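You operate a simulated robot arm through the tools that you are given. There is no shell and no other tool.

You are at the controls of a simulated robot arm. One attempt, no reset.

TASK
Clamp the can in the black fixture, then fit the green board, the grey fan and the cover.
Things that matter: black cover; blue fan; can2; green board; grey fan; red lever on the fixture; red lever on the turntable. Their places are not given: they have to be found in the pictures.

Only the result counts: the job must be done as asked and must still hold three seconds after the hand-in. Knocking over, shifting, dropping, spilling or breaking anything else fails it. A push-on lid holds only when it is set on centred and level and pressed home; a screw cap is set on level and turned clockwise until tight.

THE ROBOT
A 6-joint arm with a two-finger gripper, fixed in place. Base frame: the origin is at the foot of the arm, x ahead of it, y to its left, z up; the work surface is at about z = 0.78. Units: m, degrees, N and s.
Its first joint turns from -166.0 to 166.0 degrees. Payload 3.43 kg.
The TCP is the grasp point between the finger pads, 0.02 m short of the fingertips. In the tool frame z runs along the fingers and y along their closing line. The gripper opens to 0.19 m. The gripper's body begins 0.248 m behind the TCP.
Orientation is that of the tool frame in the base frame, as a unit quaternion [w, x, y, z]. With the fingers straight down and closing along the base's y, the tool's x points along the base's -x, its y along +y and its z along -z.

THE INTERFACE
- The arm moves only by the tool move_arm. Its argument "commands" is text: rows parted by semicolons, each of 7 numbers parted by spaces: the shift along the base's x, y, z in m, then the turn, a rotation vector about the base's x, y, z in degrees, then the gripper command, from -1 (fully open) to 1 (shut), values between in proportion. In form: x y z ax ay az gripper; .... A call has 1 to 20 rows; each row is the pose to reach, as a shift and turn from the pose commanded when the call began. Each row takes 0.2 s and may step no farther than 0.05 m and 8.6 degrees from the row before; otherwise, or with a gripper value out of range, the whole call is refused. Where a pose cannot be reached the arm comes as near as it can. A force on the tool above 50 N (or 10 N above the force at the start of the call, whichever is more), or a blocked arm, ends the call early, and 0.2 s more pass. Each finger travels about 0.045 m/s and halts on what it meets, pressing with about 34 N; the grip force reading is that of the motor and also rises with nothing between the fingers. The clock runs only during rows and for 0.2 s after the last one: add rows that repeat a pose to give the fingers time. The reply holds the time, the measured pose of the TCP, the force on the tool along the base axes, the opening and the grip force, in the units named above and with some noise, with the torque about the TCP (base axes, N m) and any sound that the robot's microphone picked up, and new pictures: "pictures" is both (left out), scene, wrist or none.
- Cameras (640 x 400 px; columns grow to the right, rows downward): "scene" is fixed at [0.2185, 0.6505, 1.3792]; the picture's right is [-0.05, -1.00, 0.00], its down [-0.51, 0.03, -0.86] and it looks along [0.86, -0.04, -0.51] (base axes); focal length 310 px, centre (320, 200). "wrist" rides on the gripper at [0.07, -0.008, -0.288] in the tool frame; the picture's right is [0.12, 0.99, 0.00], its down [-0.96, 0.11, -0.25] and it looks along [-0.25, 0.03, 0.97] (tool axes); focal length 261 px, centre (320, 200).
- move_column(by): slides the trunk up (or, below 0, down) by that many m; the arm rides with it, the base frame stays. It gives what a move gives, with no picture.
- measure_at(camera, pixels): for up to 12 pixels [column, row] of the newest picture of that camera ("zoom" is the newest enlarged one), the place [x, y, z] in the base frame of the surface seen there, good to about 0.002 m. It takes no simulated time.
- close_up(camera, box): a new picture of the part [left, top, right, bottom] of that camera's present view, enlarged. It takes no simulated time.
- job_done(): hands the job in; it is judged then, once.

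Leave the gripper open and the arm clear of the work at the hand-in unless told otherwise.

The tools are called after ">>>" as name(argument=value, ...) on one line, values as JSON. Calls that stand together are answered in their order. move_arm: Moves the arm, as the interface text tells. Its arguments: {"type":"object","properties":{"commands":{"type":"string"},"pictures":{"type":"string","enum":["both","scene","wrist","none"]}},"required":["commands"]} The other tools are called the same way: move_column (by) slides the trunk up or down; measure_at (camera, pixels) gives the place of the surface under pixels of a picture; close_up (camera, box) takes an enlarged picture of a part of a camera's view; job_done () hands the job in.

At the start:

```text
time_s: 0.0
eef_pos: [0.7878, 0.3193, 1.115]
tcp_rot: [0.0, -0.001, 1.0, 0.001]
wrist_force: [0.5, -0.1, 0.0]
ft_torque: [0.0, 0.02, 0.01]
finger_gap: 0.19
gripper_force: 0.1
trunk travel left (down, up): [-0.175, 0.065]
```

scene: 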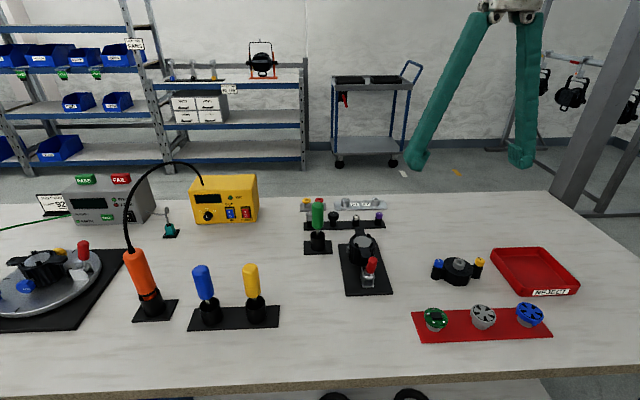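
wrist: 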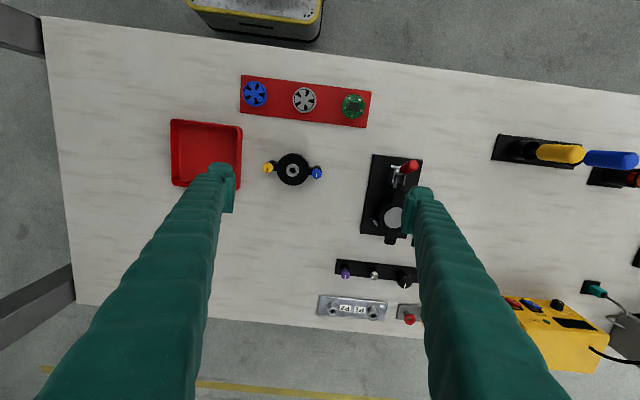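

I see a bench with a black fixture near the middle (scene ~ (365,260)) with a red lever, a red strip with green board, grey fan and blue fan, and a black cover with yellow and blue screws. I take close-ups to inspect.

>>> close_up(camera="scene", box=[290, 190, 450, 310])

>>> close_up(camera="scene", box=[400, 230, 590, 350])

>>> close_up(camera="scene", box=[0, 220, 130, 340])

>>> close_up(camera="wrist", box=[320, 130, 460, 260])

>>> close_up(camera="wrist", box=[220, 60, 390, 200])

```text
3.33 times, centred on (370, 250) of scene
```

zoom: 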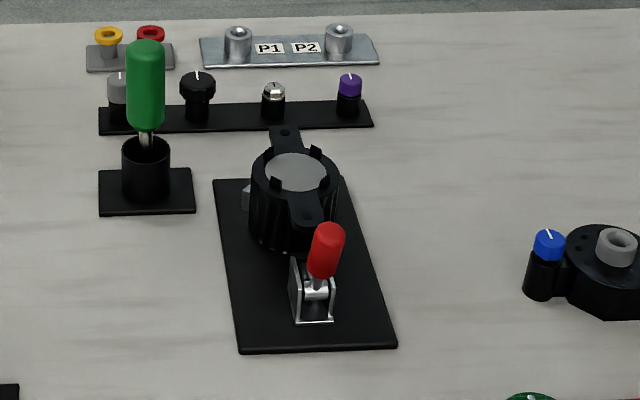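

```text
3.33 times, centred on (495, 290) of scene
```

zoom: 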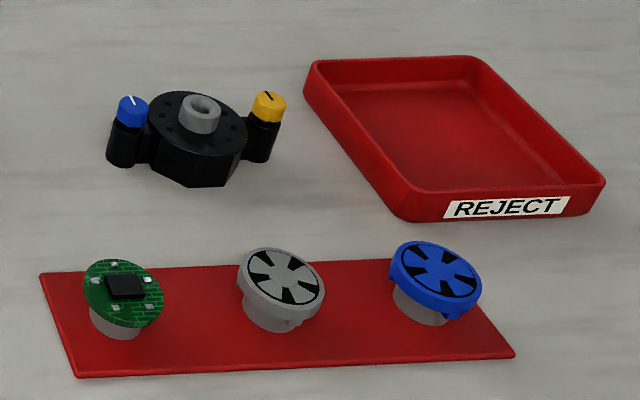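

```text
3.33 times, centred on (65, 280) of scene
```

zoom: 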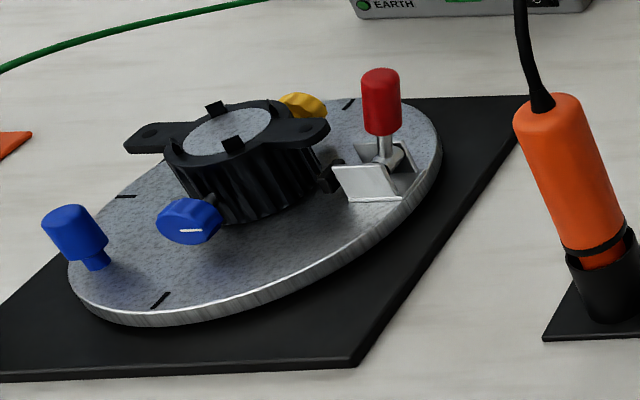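

```text
3.08 times, centred on (390, 195) of wrist
```

zoom: 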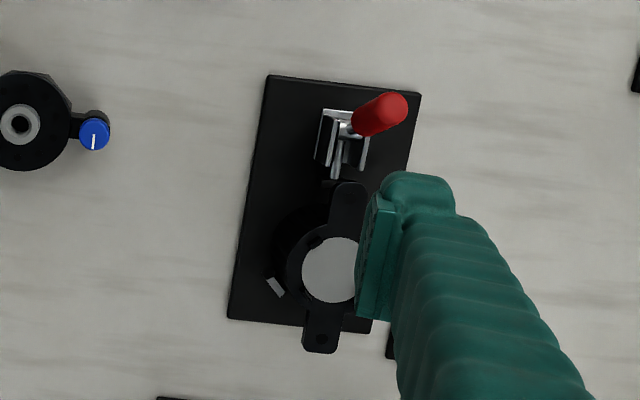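

```text
2.86 times, centred on (305, 130) of wrist
```

zoom: 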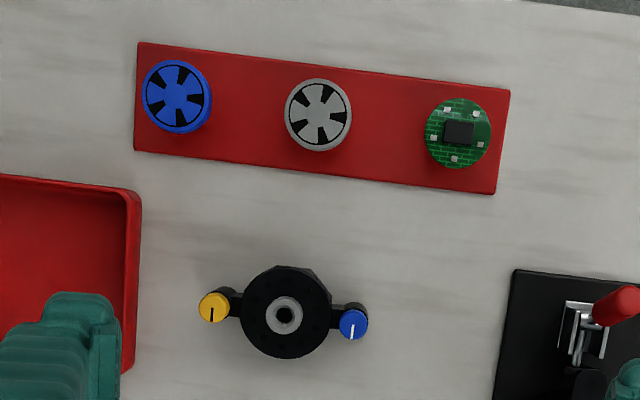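

I measure key points first: the fixture, can, lever, parts and cover from the scene picture.

>>> measure_at(camera="scene", pixels=[[362, 242], [359, 229], [366, 254], [371, 263], [368, 280], [354, 292], [390, 292], [345, 245], [436, 317], [483, 312], [530, 310], [457, 264]])

>>> measure_at(camera="wrist", pixels=[[354, 106], [304, 99], [256, 94], [293, 170], [267, 168], [317, 173], [390, 215], [413, 166], [375, 155], [421, 160], [361, 233], [397, 172]])

```text
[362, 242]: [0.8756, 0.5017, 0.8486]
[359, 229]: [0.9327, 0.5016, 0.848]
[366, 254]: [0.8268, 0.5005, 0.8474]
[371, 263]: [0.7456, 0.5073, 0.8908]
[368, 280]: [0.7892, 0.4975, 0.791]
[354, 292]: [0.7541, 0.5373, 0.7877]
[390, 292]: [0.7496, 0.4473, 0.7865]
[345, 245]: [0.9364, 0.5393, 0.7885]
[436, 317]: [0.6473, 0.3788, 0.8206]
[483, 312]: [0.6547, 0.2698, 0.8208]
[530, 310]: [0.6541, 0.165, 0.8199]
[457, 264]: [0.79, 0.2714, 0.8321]
```

```text
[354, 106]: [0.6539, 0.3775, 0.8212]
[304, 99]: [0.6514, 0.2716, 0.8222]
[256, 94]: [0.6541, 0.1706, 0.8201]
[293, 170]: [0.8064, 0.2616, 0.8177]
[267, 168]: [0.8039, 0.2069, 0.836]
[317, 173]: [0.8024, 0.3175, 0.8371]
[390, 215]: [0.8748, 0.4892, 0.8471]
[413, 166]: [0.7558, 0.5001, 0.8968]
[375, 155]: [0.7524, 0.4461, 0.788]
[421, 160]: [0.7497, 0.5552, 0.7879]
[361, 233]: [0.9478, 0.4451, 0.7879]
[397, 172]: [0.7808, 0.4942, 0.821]
```

The can sits at about (0.876, 0.502), top z≈0.848, with the lever at (0.75–0.79, 0.50). I move the arm high above the fixture for a closer wrist view, keeping well clear.

>>> move_arm(commands="-0.01 0.045 0 0 0 0 -1; -0.02 0.09 0 0 0 0 -1; -0.03 0.135 0 0 0 0 -1; -0.04 0.18 0 0 0 0 -1; -0.04 0.18 0 0 0 0 -1", pictures="both")

```text
time_s: 1.2
eef_pos: [0.7495, 0.5011, 1.1145]
tcp_rot: [0.0, 0.0, 1.0, 0.0]
wrist_force: [0.1, 0.9, -0.3]
ft_torque: [-0.06, 0.05, 0.01]
finger_gap: 0.1899
gripper_force: 0.0
trunk travel left (down, up): [-0.175, 0.065]
```

scene: 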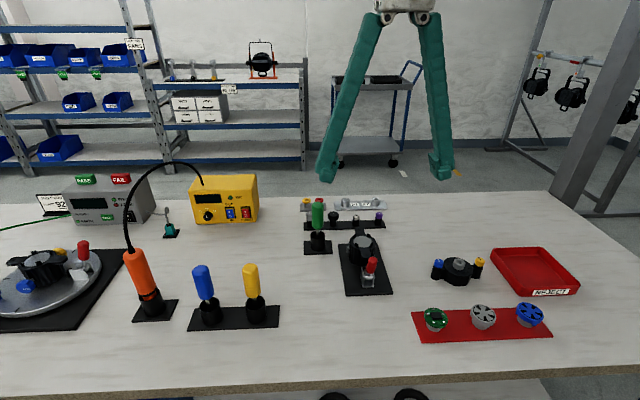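
wrist: 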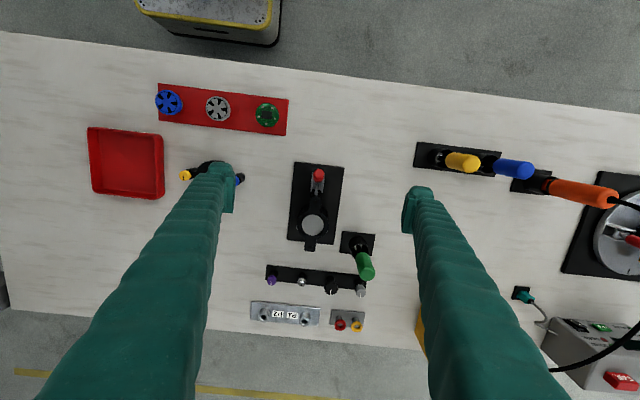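

The fixture is now clearly between the fingers at wrist (315,205). I enlarge it.

>>> close_up(camera="wrist", box=[275, 155, 355, 255])

>>> close_up(camera="wrist", box=[550, 160, 640, 290])

>>> close_up(camera="scene", box=[335, 225, 400, 300])

```text
4.00 times, centred on (315, 205) of wrist
```

zoom: 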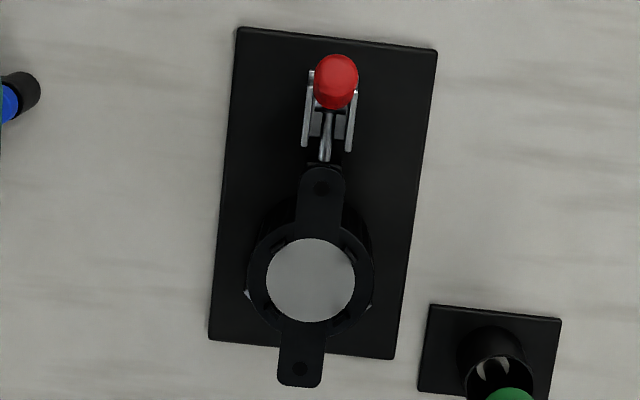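

```text
3.08 times, centred on (595, 225) of wrist
```

zoom: 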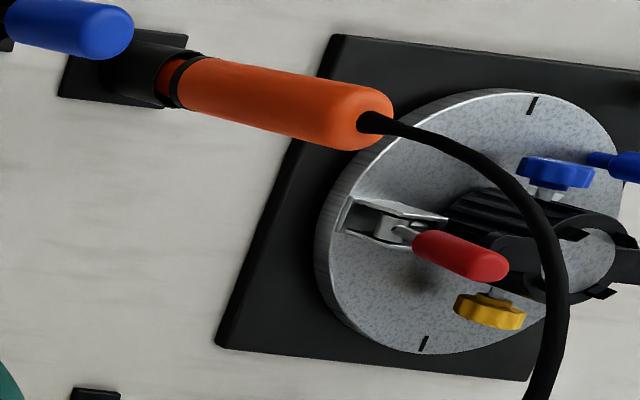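

```text
5.33 times, centred on (368, 262) of scene
```

zoom: 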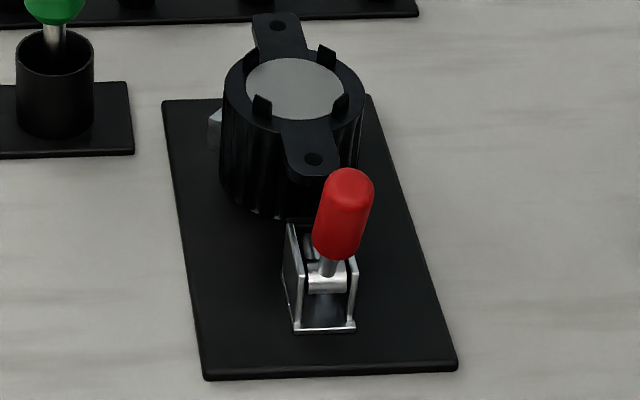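

I measure detailed points on this zoom: disc, rim, tabs, ears, lever handle, and plates.

>>> measure_at(camera="zoom", pixels=[[295, 90], [250, 85], [343, 88], [295, 62], [297, 116], [262, 106], [340, 103], [326, 55], [277, 26], [313, 160], [300, 130], [232, 100]])

>>> measure_at(camera="zoom", pixels=[[347, 175], [345, 210], [338, 250], [327, 270], [327, 285], [325, 328], [290, 235], [347, 270], [216, 118], [230, 170], [255, 195], [353, 110]])

```text
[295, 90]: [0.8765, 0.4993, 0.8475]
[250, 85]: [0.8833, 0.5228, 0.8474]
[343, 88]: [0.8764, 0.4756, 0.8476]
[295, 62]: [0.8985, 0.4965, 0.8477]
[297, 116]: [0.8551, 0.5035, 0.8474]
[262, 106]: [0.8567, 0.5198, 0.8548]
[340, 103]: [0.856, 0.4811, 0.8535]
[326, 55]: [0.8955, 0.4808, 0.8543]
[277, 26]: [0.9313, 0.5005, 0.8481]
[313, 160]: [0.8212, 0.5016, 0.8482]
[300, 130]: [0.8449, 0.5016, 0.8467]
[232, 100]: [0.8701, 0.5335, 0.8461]
```

```text
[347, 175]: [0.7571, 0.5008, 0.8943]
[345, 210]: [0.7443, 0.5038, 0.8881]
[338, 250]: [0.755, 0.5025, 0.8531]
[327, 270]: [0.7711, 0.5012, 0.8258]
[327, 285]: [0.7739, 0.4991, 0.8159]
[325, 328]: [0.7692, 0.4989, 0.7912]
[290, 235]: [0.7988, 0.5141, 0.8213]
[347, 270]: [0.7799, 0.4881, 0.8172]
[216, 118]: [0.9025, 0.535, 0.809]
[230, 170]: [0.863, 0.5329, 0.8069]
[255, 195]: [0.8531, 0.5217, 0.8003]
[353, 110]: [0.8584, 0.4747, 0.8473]
```

The can top is at z≈0.8475, centre ≈(0.8763, 0.501), ear holes ±0.055 along x. Next I bring the wrist camera over the parts strip and cover to inspect them closely.

>>> move_arm(commands="-0.02 -0.045 -0.01 0 0 0 -1; -0.04 -0.09 -0.02 0 0 0 -1; -0.06 -0.135 -0.03 0 0 0 -1; -0.08 -0.18 -0.05 0 0 0 -1; -0.10 -0.22 -0.07 0 0 0 -1; -0.10 -0.23 -0.08 0 0 0 -1; -0.10 -0.23 -0.08 0 0 0 -1", pictures="both")

```text
refused: row 1 steps farther than a row can; nothing moved
```

The step was slightly too long; I split it into smaller rows.

>>> move_arm(commands="-0.015 -0.04 -0.01 0 0 0 -1; -0.03 -0.08 -0.02 0 0 0 -1; -0.045 -0.12 -0.03 0 0 0 -1; -0.06 -0.16 -0.04 0 0 0 -1; -0.08 -0.195 -0.06 0 0 0 -1; -0.10 -0.23 -0.08 0 0 0 -1; -0.10 -0.23 -0.08 0 0 0 -1", pictures="both")

```text
time_s: 2.8
eef_pos: [0.6475, 0.2669, 1.0362]
tcp_rot: [0.0, 0.0, 1.0, 0.0]
wrist_force: [-0.7, -0.4, -0.1]
ft_torque: [0.0, -0.04, 0.02]
finger_gap: 0.1899
gripper_force: 0.1
trunk travel left (down, up): [-0.175, 0.065]
```

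scene: 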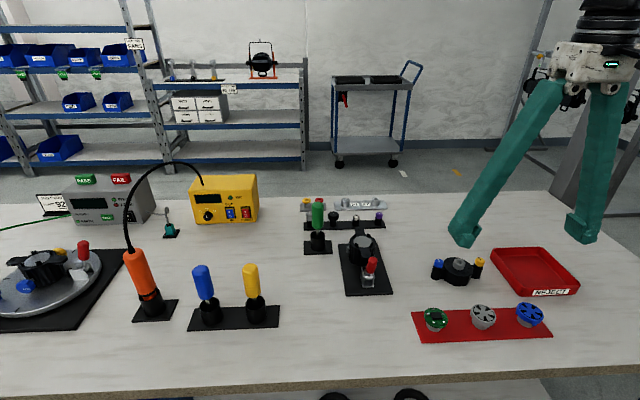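
wrist: 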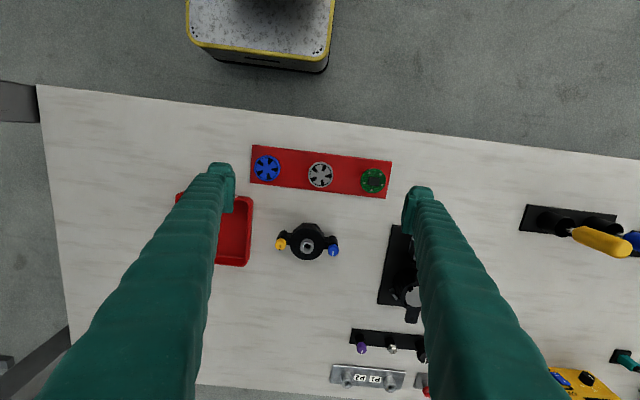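

I zoom in on the parts and the cover.

>>> close_up(camera="wrist", box=[240, 140, 400, 205])

>>> close_up(camera="wrist", box=[265, 210, 350, 270])

>>> close_up(camera="scene", box=[410, 295, 500, 345])

>>> close_up(camera="scene", box=[425, 248, 495, 292])

```text
4.00 times, centred on (320, 172) of wrist
```

zoom: 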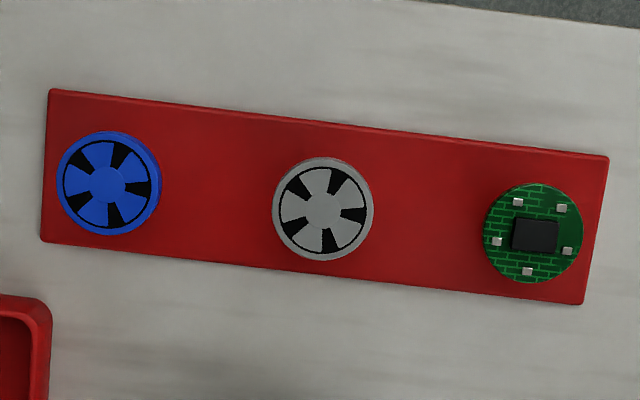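

```text
6.67 times, centred on (308, 240) of wrist
```

zoom: 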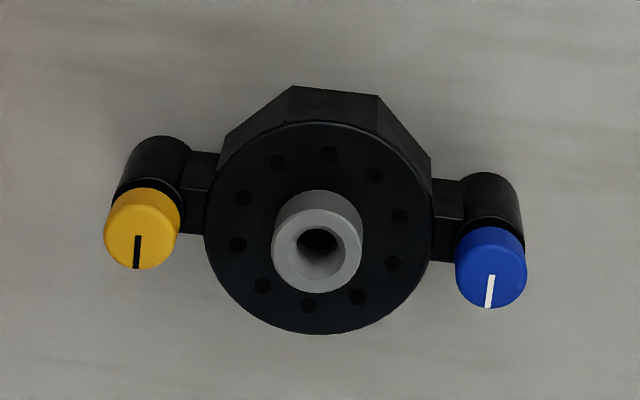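

```text
7.11 times, centred on (455, 320) of scene
```

zoom: 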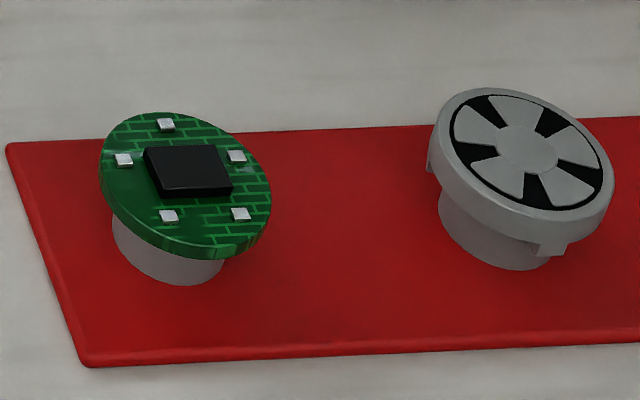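

```text
9.09 times, centred on (460, 270) of scene
```

zoom: 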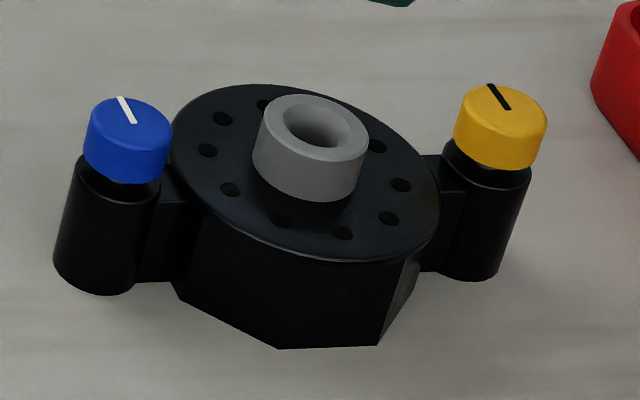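

I measure the cover on this newest zoom (posts, knobs, hub, body), to learn its geometry.

>>> measure_at(camera="zoom", pixels=[[124, 110], [125, 172], [500, 98], [500, 160], [270, 120], [355, 140], [310, 195], [200, 105], [300, 95], [220, 180], [310, 250], [420, 230]])

>>> measure_at(camera="zoom", pixels=[[90, 220], [90, 285], [280, 340], [375, 335], [235, 250], [330, 300], [470, 270], [160, 270], [160, 205], [430, 200], [430, 260], [400, 290]])

```text
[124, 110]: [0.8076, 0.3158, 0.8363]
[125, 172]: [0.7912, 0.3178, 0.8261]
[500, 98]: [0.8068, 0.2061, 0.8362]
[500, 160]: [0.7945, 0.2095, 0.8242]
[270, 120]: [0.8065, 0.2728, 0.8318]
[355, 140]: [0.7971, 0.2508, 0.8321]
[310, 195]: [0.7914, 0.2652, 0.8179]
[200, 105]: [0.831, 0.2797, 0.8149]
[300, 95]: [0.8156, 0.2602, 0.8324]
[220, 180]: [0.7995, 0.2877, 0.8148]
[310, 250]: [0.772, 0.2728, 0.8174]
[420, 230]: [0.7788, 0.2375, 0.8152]
```

```text
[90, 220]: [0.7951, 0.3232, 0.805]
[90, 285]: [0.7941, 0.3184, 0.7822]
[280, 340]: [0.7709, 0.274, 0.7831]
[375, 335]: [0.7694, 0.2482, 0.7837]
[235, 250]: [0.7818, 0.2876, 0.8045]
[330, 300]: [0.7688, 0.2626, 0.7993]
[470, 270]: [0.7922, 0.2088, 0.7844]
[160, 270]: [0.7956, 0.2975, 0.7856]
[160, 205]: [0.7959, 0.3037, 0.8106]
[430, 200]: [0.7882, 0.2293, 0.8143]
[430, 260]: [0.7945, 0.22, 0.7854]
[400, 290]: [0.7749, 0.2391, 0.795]
```

The cover is about 0.07 m across the flats at x, centre ≈(0.804, 0.262), bottom on the table. Now I measure the green board and grey fan on a zoomed scene view.

>>> close_up(camera="scene", box=[420, 300, 452, 335])

>>> measure_at(camera="zoom", pixels=[[320, 160], [200, 170], [430, 210], [310, 90], [300, 290], [290, 330], [290, 350], [330, 210], [250, 180], [270, 385], [180, 230], [440, 250]])

>>> close_up(camera="scene", box=[467, 296, 499, 331])

```text
11.43 times, centred on (436, 318) of scene
```

zoom: 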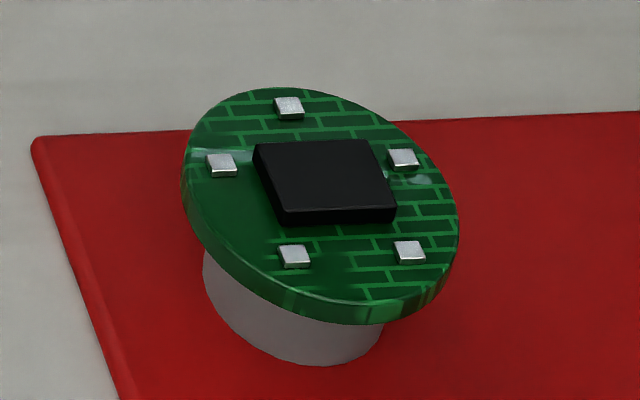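

```text
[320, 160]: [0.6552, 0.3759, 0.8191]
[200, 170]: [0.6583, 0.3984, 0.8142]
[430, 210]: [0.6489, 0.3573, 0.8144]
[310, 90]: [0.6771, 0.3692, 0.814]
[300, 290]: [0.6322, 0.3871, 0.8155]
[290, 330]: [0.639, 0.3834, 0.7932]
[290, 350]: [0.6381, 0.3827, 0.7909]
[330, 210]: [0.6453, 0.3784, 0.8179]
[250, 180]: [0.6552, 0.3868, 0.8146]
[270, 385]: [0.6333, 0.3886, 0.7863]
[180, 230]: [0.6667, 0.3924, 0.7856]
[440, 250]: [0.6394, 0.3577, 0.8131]
```

```text
11.43 times, centred on (483, 314) of scene
```

zoom: 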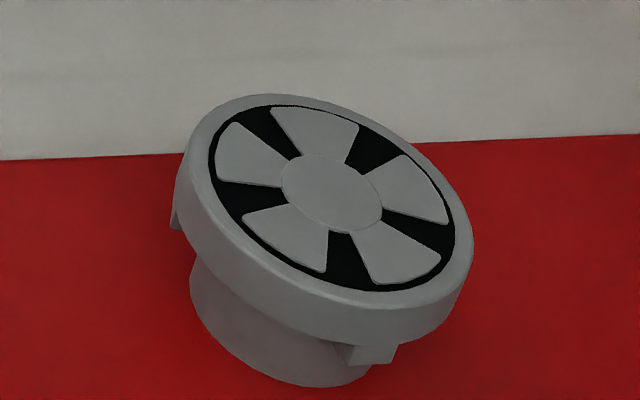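

Board top is level at z≈0.8145 with the chip to 0.819. Now I measure the fan.

>>> measure_at(camera="zoom", pixels=[[330, 190], [265, 100], [195, 145], [465, 250], [400, 300], [250, 230], [250, 265], [380, 320], [375, 335], [375, 355], [178, 200], [176, 222]])

>>> measure_at(camera="zoom", pixels=[[350, 360], [390, 355], [300, 370], [230, 330], [200, 270], [350, 345], [190, 230], [186, 160], [300, 300], [460, 300], [340, 120], [420, 160]])

```text
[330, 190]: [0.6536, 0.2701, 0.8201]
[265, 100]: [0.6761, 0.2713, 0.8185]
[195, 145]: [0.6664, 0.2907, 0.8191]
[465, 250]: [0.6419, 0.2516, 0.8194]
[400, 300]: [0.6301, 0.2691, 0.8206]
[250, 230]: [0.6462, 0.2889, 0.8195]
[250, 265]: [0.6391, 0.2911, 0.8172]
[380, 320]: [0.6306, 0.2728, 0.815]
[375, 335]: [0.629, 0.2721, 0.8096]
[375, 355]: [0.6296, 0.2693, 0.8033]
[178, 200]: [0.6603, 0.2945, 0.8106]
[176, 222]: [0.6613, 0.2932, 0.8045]
```

```text
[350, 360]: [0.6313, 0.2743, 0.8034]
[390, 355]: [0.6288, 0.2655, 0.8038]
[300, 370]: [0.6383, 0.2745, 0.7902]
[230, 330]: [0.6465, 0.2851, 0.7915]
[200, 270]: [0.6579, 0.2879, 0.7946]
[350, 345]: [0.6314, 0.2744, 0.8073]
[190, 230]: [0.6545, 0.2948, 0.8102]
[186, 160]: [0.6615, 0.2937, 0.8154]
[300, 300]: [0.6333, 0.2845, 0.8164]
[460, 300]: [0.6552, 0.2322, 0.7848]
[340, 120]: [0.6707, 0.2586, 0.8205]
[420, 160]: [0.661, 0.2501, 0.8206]
```

Fan top z≈0.8205, disc underside ≈0.810, legs to ≈0.803 at −x and +y. Now a sharper zoom on the lever mechanism and on the turntable lever for comparison.

>>> close_up(camera="scene", box=[352, 250, 388, 292])

>>> close_up(camera="scene", box=[20, 230, 110, 300])

>>> close_up(camera="scene", box=[340, 222, 386, 262])

```text
9.52 times, centred on (370, 271) of scene
```

zoom: 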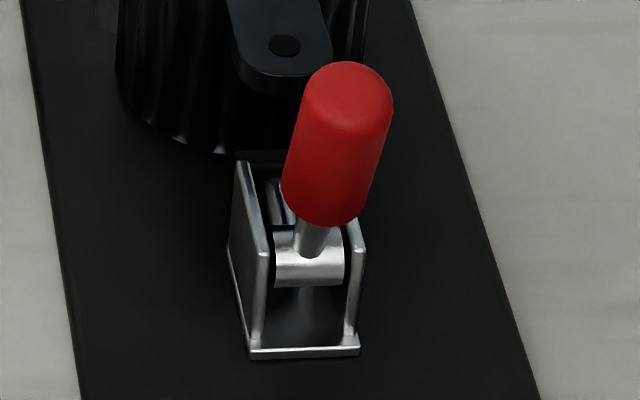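

```text
5.71 times, centred on (65, 265) of scene
```

zoom: 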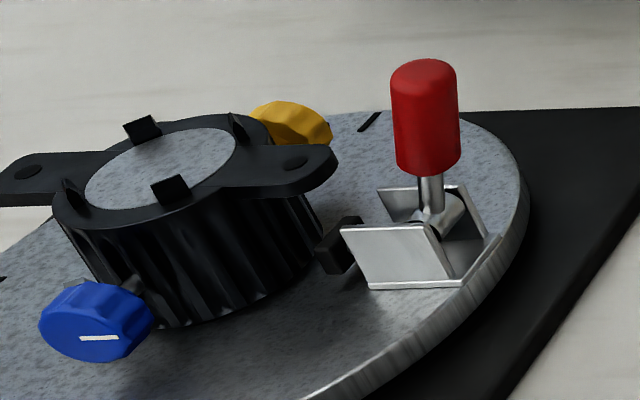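

```text
10.00 times, centred on (363, 242) of scene
```

zoom: 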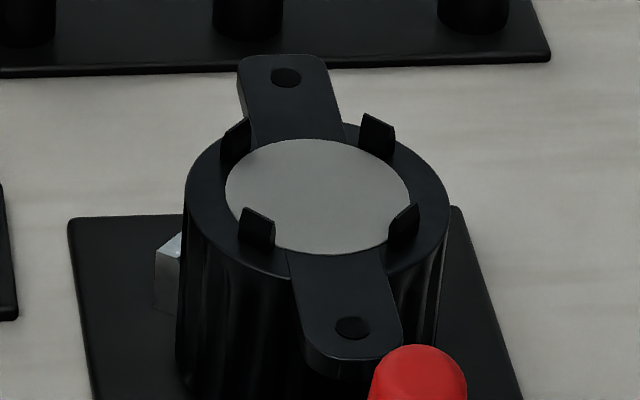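

Both levers look open with a gap between pad and can. I measure the fixture's lever axis and pad more exactly before deciding the throw direction.

>>> close_up(camera="scene", box=[352, 250, 388, 292])

>>> measure_at(camera="zoom", pixels=[[350, 75], [345, 120], [330, 190], [318, 240], [310, 268], [305, 320], [245, 250], [242, 165], [355, 260], [280, 205], [265, 155], [305, 350]])

>>> measure_at(camera="wrist", pixels=[[405, 296], [400, 288], [396, 300], [412, 298], [373, 178], [320, 174]])

```text
9.52 times, centred on (370, 271) of scene
```

zoom: 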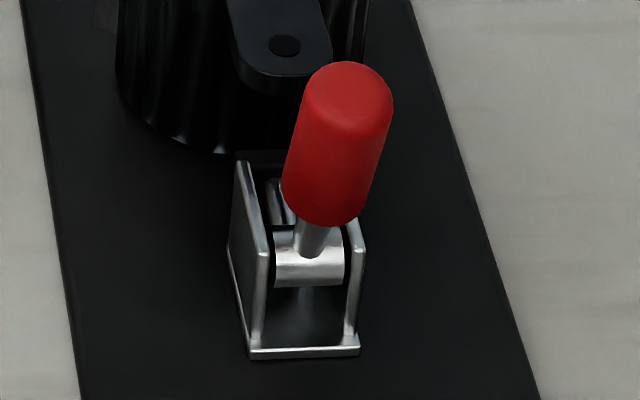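

```text
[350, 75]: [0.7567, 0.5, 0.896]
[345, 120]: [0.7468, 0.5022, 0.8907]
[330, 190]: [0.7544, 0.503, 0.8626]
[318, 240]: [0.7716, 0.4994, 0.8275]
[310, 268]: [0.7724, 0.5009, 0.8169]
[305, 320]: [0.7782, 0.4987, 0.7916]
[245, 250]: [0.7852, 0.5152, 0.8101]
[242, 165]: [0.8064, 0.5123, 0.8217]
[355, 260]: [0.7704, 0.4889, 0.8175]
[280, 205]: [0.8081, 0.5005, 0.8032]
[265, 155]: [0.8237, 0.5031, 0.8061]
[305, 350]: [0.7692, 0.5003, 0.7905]
```

```text
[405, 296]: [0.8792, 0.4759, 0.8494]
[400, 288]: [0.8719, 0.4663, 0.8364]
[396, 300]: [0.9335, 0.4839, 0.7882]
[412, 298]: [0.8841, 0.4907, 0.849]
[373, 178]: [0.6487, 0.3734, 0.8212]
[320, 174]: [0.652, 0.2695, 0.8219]
```

The handle leans back ~15° (towards −x) about a pivot near (0.778, 0.50, 0.817); plunger pad at x≈0.824, can wall at ≈0.842. Before acting I check that the can position (≈1.01 m out) is reachable with the tool down, staying high.

>>> move_arm(commands="0.03 0.035 0.01 0 0 0 -0.5; 0.06 0.07 0.014 0 0 0 0; 0.09 0.105 0.014 0 0 0 0.3; 0.12 0.14 0.014 0 0 0 0.3; 0.15 0.175 0.014 0 0 0 0.3; 0.18 0.205 0.014 0 0 0 0.3; 0.205 0.22 0.014 0 0 0 0.3; 0.229 0.234 0.014 0 0 0 0.3; 0.229 0.234 0.014 0 0 0 0.3; 0.229 0.234 0.014 0 0 0 0.3", pictures="both")

```text
time_s: 5.0
eef_pos: [0.8783, 0.5052, 1.0485]
tcp_rot: [0.0, -0.002, 1.0, 0.001]
wrist_force: [0.8, 0.0, 0.4]
ft_torque: [0.01, -0.01, 0.03]
finger_gap: 0.0666
gripper_force: 0.1
trunk travel left (down, up): [-0.175, 0.065]
```

scene: 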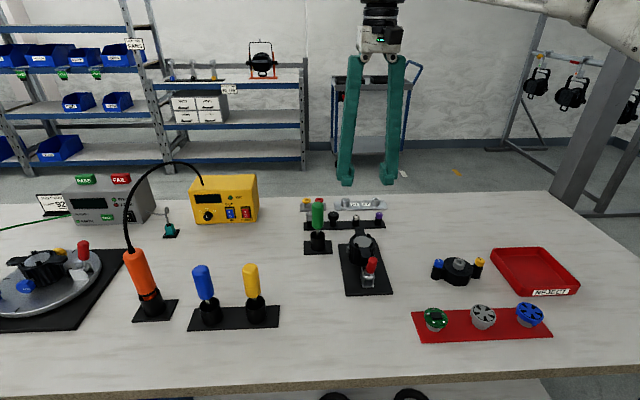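
wrist: 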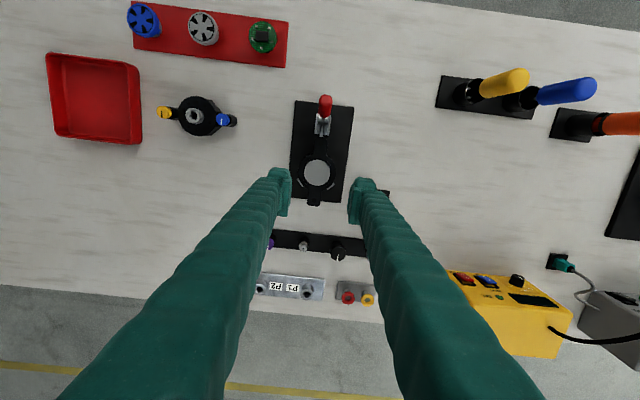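

It reaches there at z≈1.05. The gripper command is proportional (0.3 → 0.0666 m). I test lower, to z≈0.93, still clear of everything.

>>> move_arm(commands="0 -0.001 -0.04 0 0 0 0.3; -0.001 -0.003 -0.08 0 0 0 0.3; -0.002 -0.004 -0.12 0 0 0 0.3; -0.002 -0.004 -0.12 0 0 0 0.3", pictures="wrist")

```text
time_s: 6.0
eef_pos: [0.8778, 0.5008, 0.9293]
tcp_rot: [0.0, -0.001, 1.0, 0.0]
wrist_force: [0.0, -0.5, 0.7]
ft_torque: [0.0, 0.03, -0.02]
finger_gap: 0.0664
gripper_force: 0.0
trunk travel left (down, up): [-0.175, 0.065]
```

wrist: 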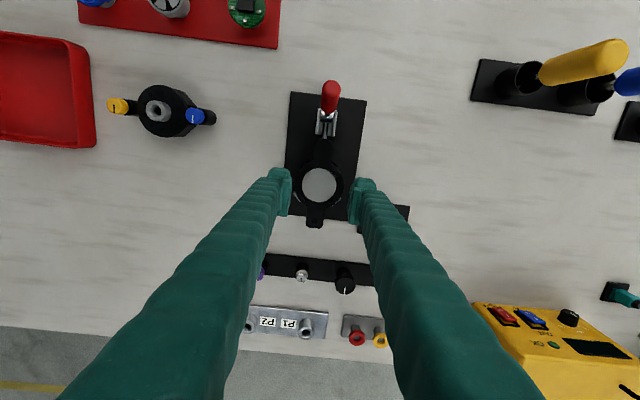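

Reach is still fine at z=0.93. I zoom on the can from above and measure disc edges, tabs and ear holes for an accurate centre.

>>> close_up(camera="wrist", box=[280, 75, 370, 235])

>>> close_up(camera="wrist", box=[292, 155, 348, 230])

```text
2.50 times, centred on (325, 155) of wrist
```

zoom: 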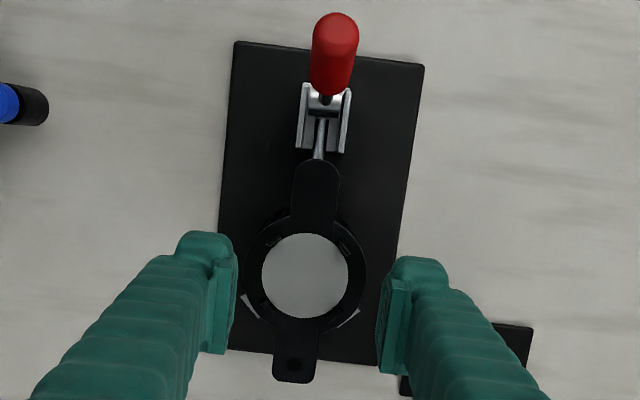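

```text
5.33 times, centred on (320, 192) of wrist
```

zoom: 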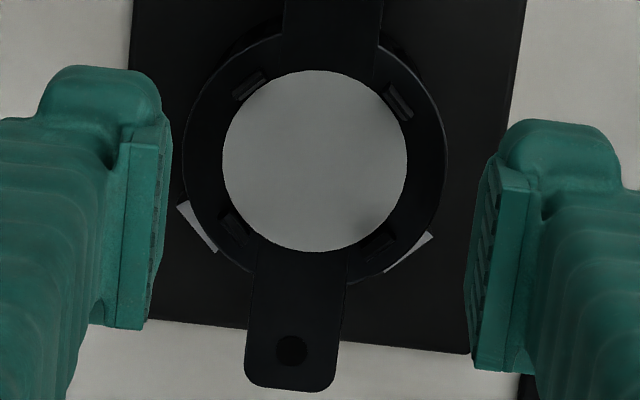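

>>> measure_at(camera="zoom", pixels=[[226, 160], [402, 160], [314, 75], [314, 247], [250, 85], [398, 103], [232, 228], [378, 247], [291, 350], [190, 160], [440, 170], [320, 160]])

```text
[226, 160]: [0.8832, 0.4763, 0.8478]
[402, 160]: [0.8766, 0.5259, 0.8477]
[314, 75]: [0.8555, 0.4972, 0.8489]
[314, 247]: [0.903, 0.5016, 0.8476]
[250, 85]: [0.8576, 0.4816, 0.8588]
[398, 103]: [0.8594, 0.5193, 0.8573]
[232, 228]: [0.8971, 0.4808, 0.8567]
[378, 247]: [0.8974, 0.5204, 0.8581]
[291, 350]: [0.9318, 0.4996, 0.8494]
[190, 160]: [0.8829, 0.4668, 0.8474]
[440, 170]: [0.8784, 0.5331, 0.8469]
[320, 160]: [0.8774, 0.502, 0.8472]
```

Can centre ≈(0.877, 0.5008), disc radius ≈0.025, tabs at ±45°, top ≈0.857. Now to the lever: I go up slightly, back over the handle at x≈0.761, then down to z≈0.876 with the fingers 0.066 apart, straddling the handle.

>>> move_arm(commands="-0.01 0 0.02 0 0 0 0.3; -0.05 0 0.025 0 0 0 0.3; -0.09 0 0.025 0 0 0 0.3; -0.117 0 0.025 0 0 0 0.3; -0.117 0 0.025 0 0 0 0.3; -0.117 0 -0.01 0 0 0 0.3; -0.117 0 -0.05 0 0 0 0.3; -0.117 0 -0.05 0 0 0 0.3", pictures="both")

```text
time_s: 7.8
eef_pos: [0.759, 0.4989, 0.8776]
tcp_rot: [0.0, -0.001, 1.0, 0.0]
wrist_force: [0.8, 0.5, 0.2]
ft_torque: [-0.03, 0.01, 0.02]
finger_gap: 0.0665
gripper_force: 0.1
trunk travel left (down, up): [-0.175, 0.065]
```

scene: 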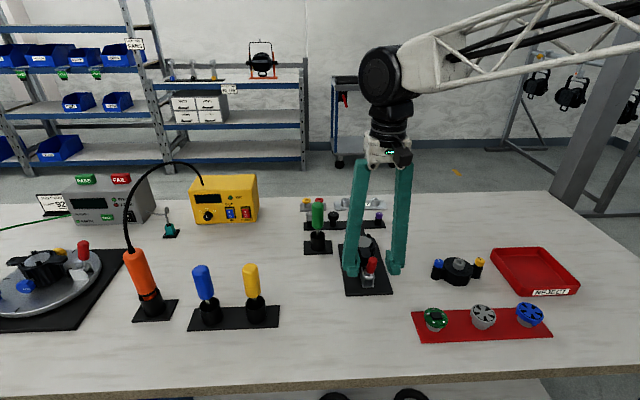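
wrist: 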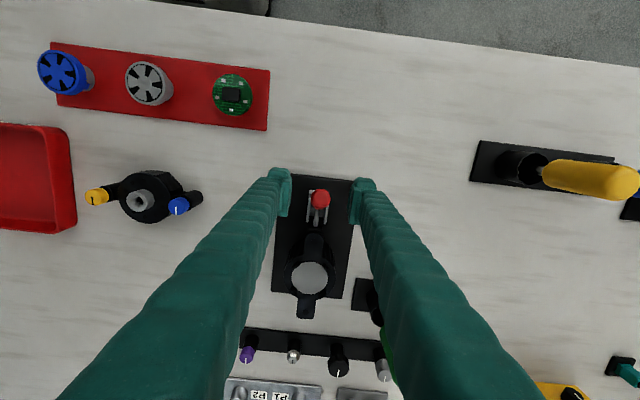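

The fingers straddle the handle. I close on it (handle ≈0.018 m thick).

>>> move_arm(commands="0 0.001 0 0 0 0 0.6; 0 0.001 0 0 0 0 0.75; 0 0.001 0 0 0 0 1; 0 0.001 0 0 0 0 1", pictures="wrist")

>>> close_up(camera="scene", box=[335, 225, 415, 305])

```text
time_s: 8.8
eef_pos: [0.759, 0.5004, 0.88]
tcp_rot: [-0.001, 0.0, 1.0, 0.0]
wrist_force: [-0.5, -0.2, -0.6]
ft_torque: [0.01, 0.04, -0.02]
finger_gap: 0.0204
gripper_force: 36.1
trunk travel left (down, up): [-0.175, 0.065]
```

wrist: 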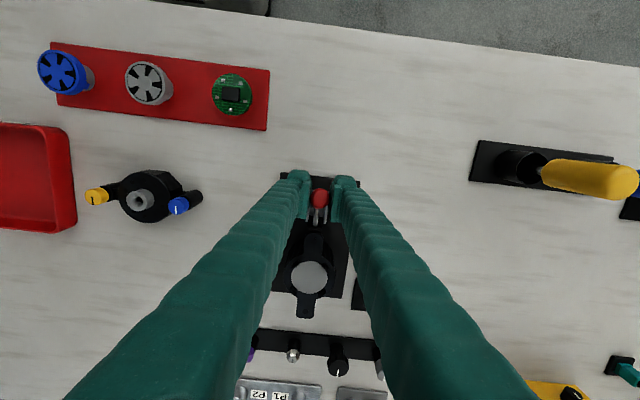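

```text
5.00 times, centred on (375, 265) of scene
```

zoom: 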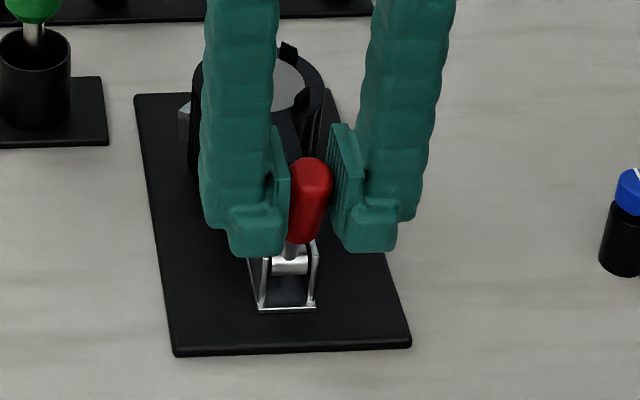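

The handle is held (gap 0.0204, 36 N). I test the throw with a small move forward (+x, along the arc) and read the force.

>>> move_arm(commands="0.002 0 0.0006 0 0 0 1; 0.004 0 0.0012 0 0 0 1; 0.006 0 0.0017 0 0 0 1; 0.006 0 0.0017 0 0 0 1", pictures="none")

```text
time_s: 9.8
eef_pos: [0.7638, 0.5008, 0.8796]
tcp_rot: [-0.001, -0.001, 1.0, 0.0]
wrist_force: [-41.6, -5.3, -11.0]
ft_torque: [-0.04, 0.38, -0.02]
finger_gap: 0.0203
gripper_force: 45.0
trunk travel left (down, up): [-0.175, 0.065]
```

Forward is resisted strongly (−41 N at 5 mm). I go back and test backward (−x).

>>> move_arm(commands="-0.003 0 -0.0009 0 0 0 1; -0.006 0 -0.0017 0 0 0 1; -0.006 0 -0.0017 0 0 0 1", pictures="none")

>>> move_arm(commands="-0.002 0 -0.0006 0 0 0 1; -0.004 0 -0.0012 0 0 0 1; -0.006 0 -0.002 0 0 0 1; -0.006 0 -0.002 0 0 0 1", pictures="none")

```text
time_s: 10.6
eef_pos: [0.7619, 0.4997, 0.8799]
tcp_rot: [0.003, 0.0, 1.0, 0.001]
wrist_force: [21.6, 5.8, -1.7]
ft_torque: [0.04, -1.32, -0.03]
finger_gap: 0.0204
gripper_force: 45.0
trunk travel left (down, up): [-0.175, 0.065]
```

```text
time_s: 11.6
eef_pos: [0.753, 0.5, 0.8788]
tcp_rot: [0.0, 0.0, 1.0, 0.0]
wrist_force: [20.9, -12.0, -0.3]
ft_torque: [-0.12, -1.34, 0.04]
finger_gap: 0.0202
gripper_force: 45.0
trunk travel left (down, up): [-0.175, 0.065]
```

Backward the force stays at ~21 N while the hand moved — looks like friction rather than a stop. I look at the lever now.

>>> close_up(camera="scene", box=[335, 225, 415, 305])

>>> close_up(camera="wrist", box=[270, 160, 370, 320])

```text
5.00 times, centred on (375, 265) of scene
```

zoom: 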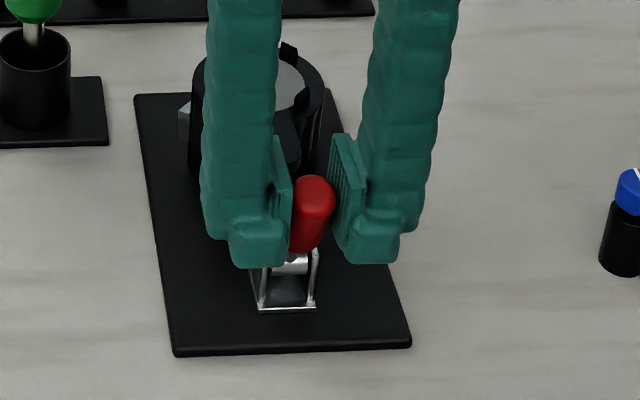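

```text
2.50 times, centred on (320, 240) of wrist
```

zoom: 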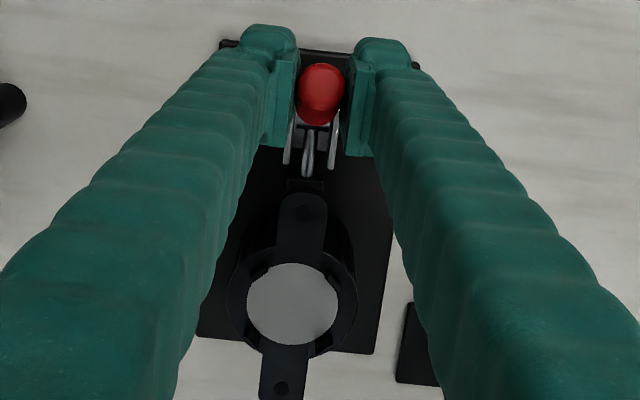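

The handle has rotated back (its top now at zoom row 175 instead of 158). I check whether the plunger pad advanced toward the can.

>>> measure_at(camera="zoom", pixels=[[305, 184], [305, 188], [292, 186], [318, 188], [305, 178], [310, 150], [322, 80], [318, 110]])

```text
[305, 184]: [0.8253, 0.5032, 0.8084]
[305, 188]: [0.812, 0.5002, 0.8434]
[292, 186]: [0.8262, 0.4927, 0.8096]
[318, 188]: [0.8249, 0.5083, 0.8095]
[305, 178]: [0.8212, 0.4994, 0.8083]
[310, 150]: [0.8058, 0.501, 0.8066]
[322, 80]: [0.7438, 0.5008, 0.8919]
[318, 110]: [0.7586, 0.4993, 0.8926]
```

>>> close_up(camera="wrist", box=[302, 195, 332, 235])

>>> measure_at(camera="zoom", pixels=[[280, 165], [300, 165], [320, 165], [300, 155], [300, 175], [300, 185], [300, 195], [300, 145]])

```text
10.00 times, centred on (317, 215) of wrist
```

zoom: 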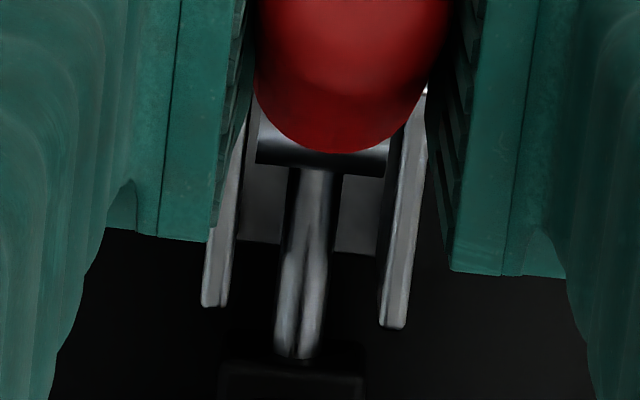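

```text
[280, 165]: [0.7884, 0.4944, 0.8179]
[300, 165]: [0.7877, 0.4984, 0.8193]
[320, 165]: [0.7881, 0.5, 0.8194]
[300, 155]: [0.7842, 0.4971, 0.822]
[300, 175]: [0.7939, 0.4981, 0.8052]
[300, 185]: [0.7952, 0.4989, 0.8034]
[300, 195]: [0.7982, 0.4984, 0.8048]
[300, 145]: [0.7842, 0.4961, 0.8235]
```

>>> measure_at(camera="zoom", pixels=[[290, 350], [260, 360], [330, 362], [290, 370], [290, 385], [290, 395]])

>>> move_arm(commands="-0.003 0 -0.0012 0 0 0 1; -0.006 0 -0.0026 0 0 0 1; -0.009 0 -0.0042 0 0 0 1; -0.012 0 -0.006 0 0 0 1; -0.012 0 -0.006 0 0 0 1", pictures="wrist")

>>> close_up(camera="wrist", box=[302, 195, 332, 235])

```text
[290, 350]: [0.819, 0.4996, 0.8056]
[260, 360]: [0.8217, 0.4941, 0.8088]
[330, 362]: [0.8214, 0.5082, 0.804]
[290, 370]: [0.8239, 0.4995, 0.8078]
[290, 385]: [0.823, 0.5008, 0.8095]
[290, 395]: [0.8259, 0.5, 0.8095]
```

```text
time_s: 12.8
eef_pos: [0.741, 0.5002, 0.872]
tcp_rot: [0.0, 0.0, 1.0, -0.001]
wrist_force: [21.5, -10.8, 2.1]
ft_torque: [-0.08, -1.34, -0.08]
finger_gap: 0.0202
gripper_force: 45.3
trunk travel left (down, up): [-0.175, 0.065]
```

wrist: 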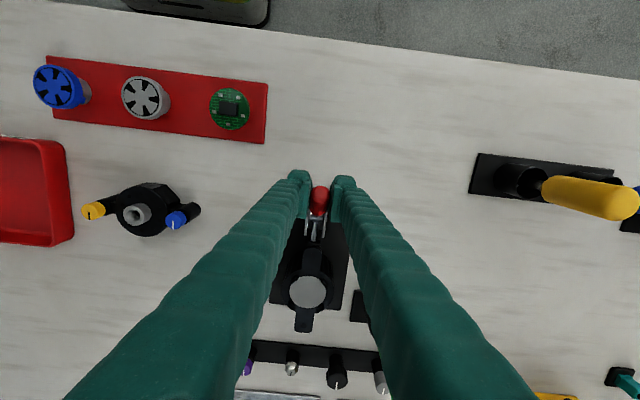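

```text
10.00 times, centred on (317, 215) of wrist
```

zoom: 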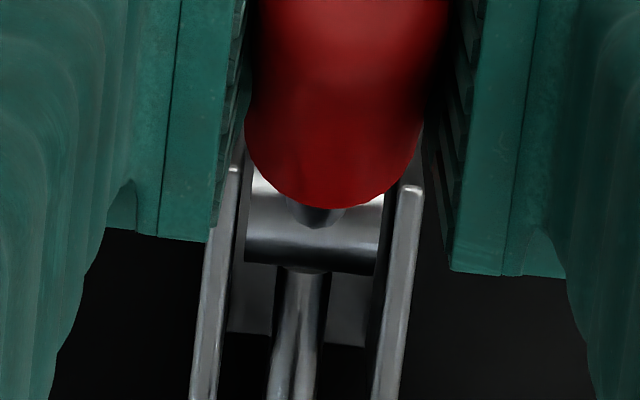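

>>> close_up(camera="wrist", box=[297, 225, 327, 265])

>>> measure_at(camera="zoom", pixels=[[300, 100], [300, 140], [300, 155], [300, 170], [300, 185], [280, 200], [330, 200], [300, 220]])

```text
10.00 times, centred on (312, 245) of wrist
```

zoom: 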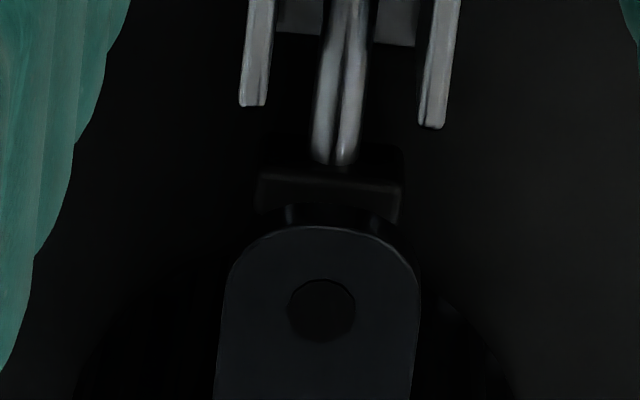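

```text
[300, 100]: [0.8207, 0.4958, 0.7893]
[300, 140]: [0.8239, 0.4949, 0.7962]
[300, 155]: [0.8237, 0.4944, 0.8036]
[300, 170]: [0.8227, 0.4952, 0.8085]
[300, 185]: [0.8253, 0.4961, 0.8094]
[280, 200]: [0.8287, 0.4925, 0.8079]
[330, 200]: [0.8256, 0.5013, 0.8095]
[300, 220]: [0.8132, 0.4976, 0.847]
```

The pad seems to advance slightly as the handle goes back (back face ≈0.824 now). I continue backward along the arc to about 64° from vertical.

>>> move_arm(commands="-0.0046 0 -0.0034 0 0 0 1; -0.0089 0 -0.0072 0 0 0 1; -0.0129 0 -0.0114 0 0 0 1; -0.0165 0 -0.0159 0 0 0 1; -0.0197 0 -0.0207 0 0 0 1; -0.0224 0 -0.0258 0 0 0 1; -0.0224 0 -0.0258 0 0 0 1", pictures="both")

>>> close_up(camera="wrist", box=[280, 190, 350, 300])

>>> close_up(camera="scene", box=[335, 225, 415, 305])

```text
time_s: 14.4
eef_pos: [0.7171, 0.4998, 0.8463]
tcp_rot: [0.0, -0.001, 1.0, -0.001]
wrist_force: [-2.5, -7.1, 15.6]
ft_torque: [-0.07, -1.02, -0.08]
finger_gap: 0.0193
gripper_force: 44.9
trunk travel left (down, up): [-0.175, 0.065]
```

scene: 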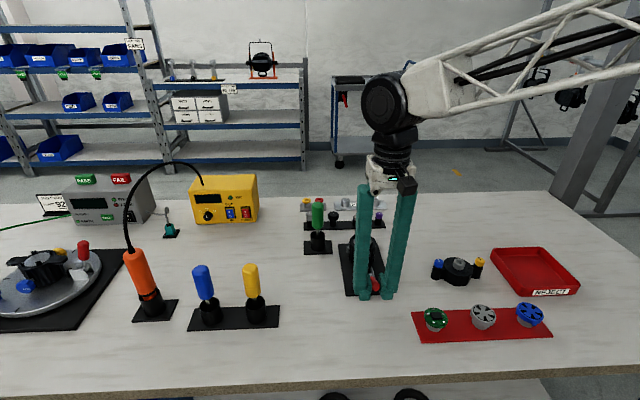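
wrist: 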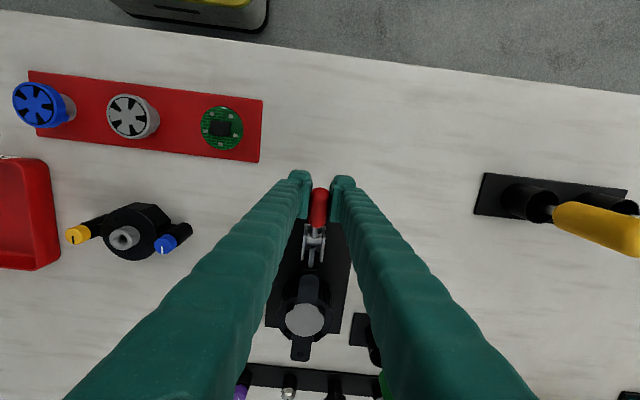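

```text
3.64 times, centred on (315, 245) of wrist
```

zoom: 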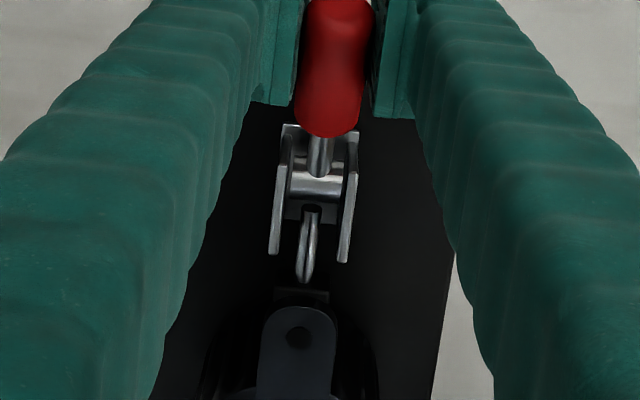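

```text
5.00 times, centred on (375, 265) of scene
```

zoom: 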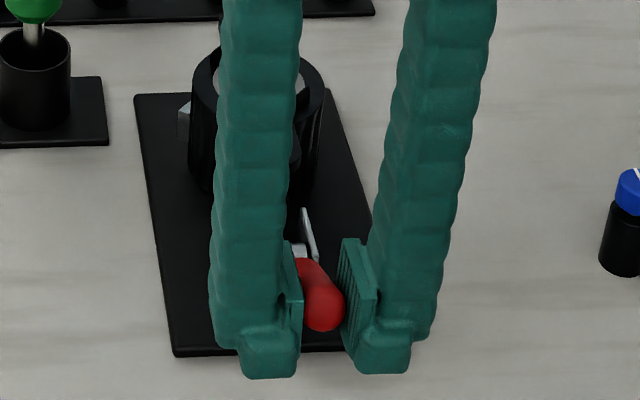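

The lever lies back ~64° now. I measure the pad again.

>>> close_up(camera="wrist", box=[295, 250, 325, 290])

>>> measure_at(camera="zoom", pixels=[[300, 180], [300, 200], [300, 215], [300, 230], [320, 225], [350, 230], [320, 245], [280, 250]])

```text
10.00 times, centred on (310, 270) of wrist
```

zoom: 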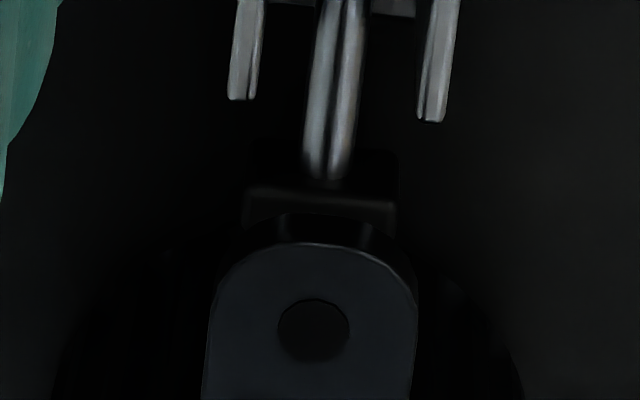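

```text
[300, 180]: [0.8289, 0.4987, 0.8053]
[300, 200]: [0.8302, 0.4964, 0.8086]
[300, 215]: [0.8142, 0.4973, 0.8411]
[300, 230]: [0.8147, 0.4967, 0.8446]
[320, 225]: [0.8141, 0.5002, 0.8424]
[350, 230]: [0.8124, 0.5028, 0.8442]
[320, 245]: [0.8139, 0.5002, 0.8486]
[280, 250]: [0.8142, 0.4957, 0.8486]
```

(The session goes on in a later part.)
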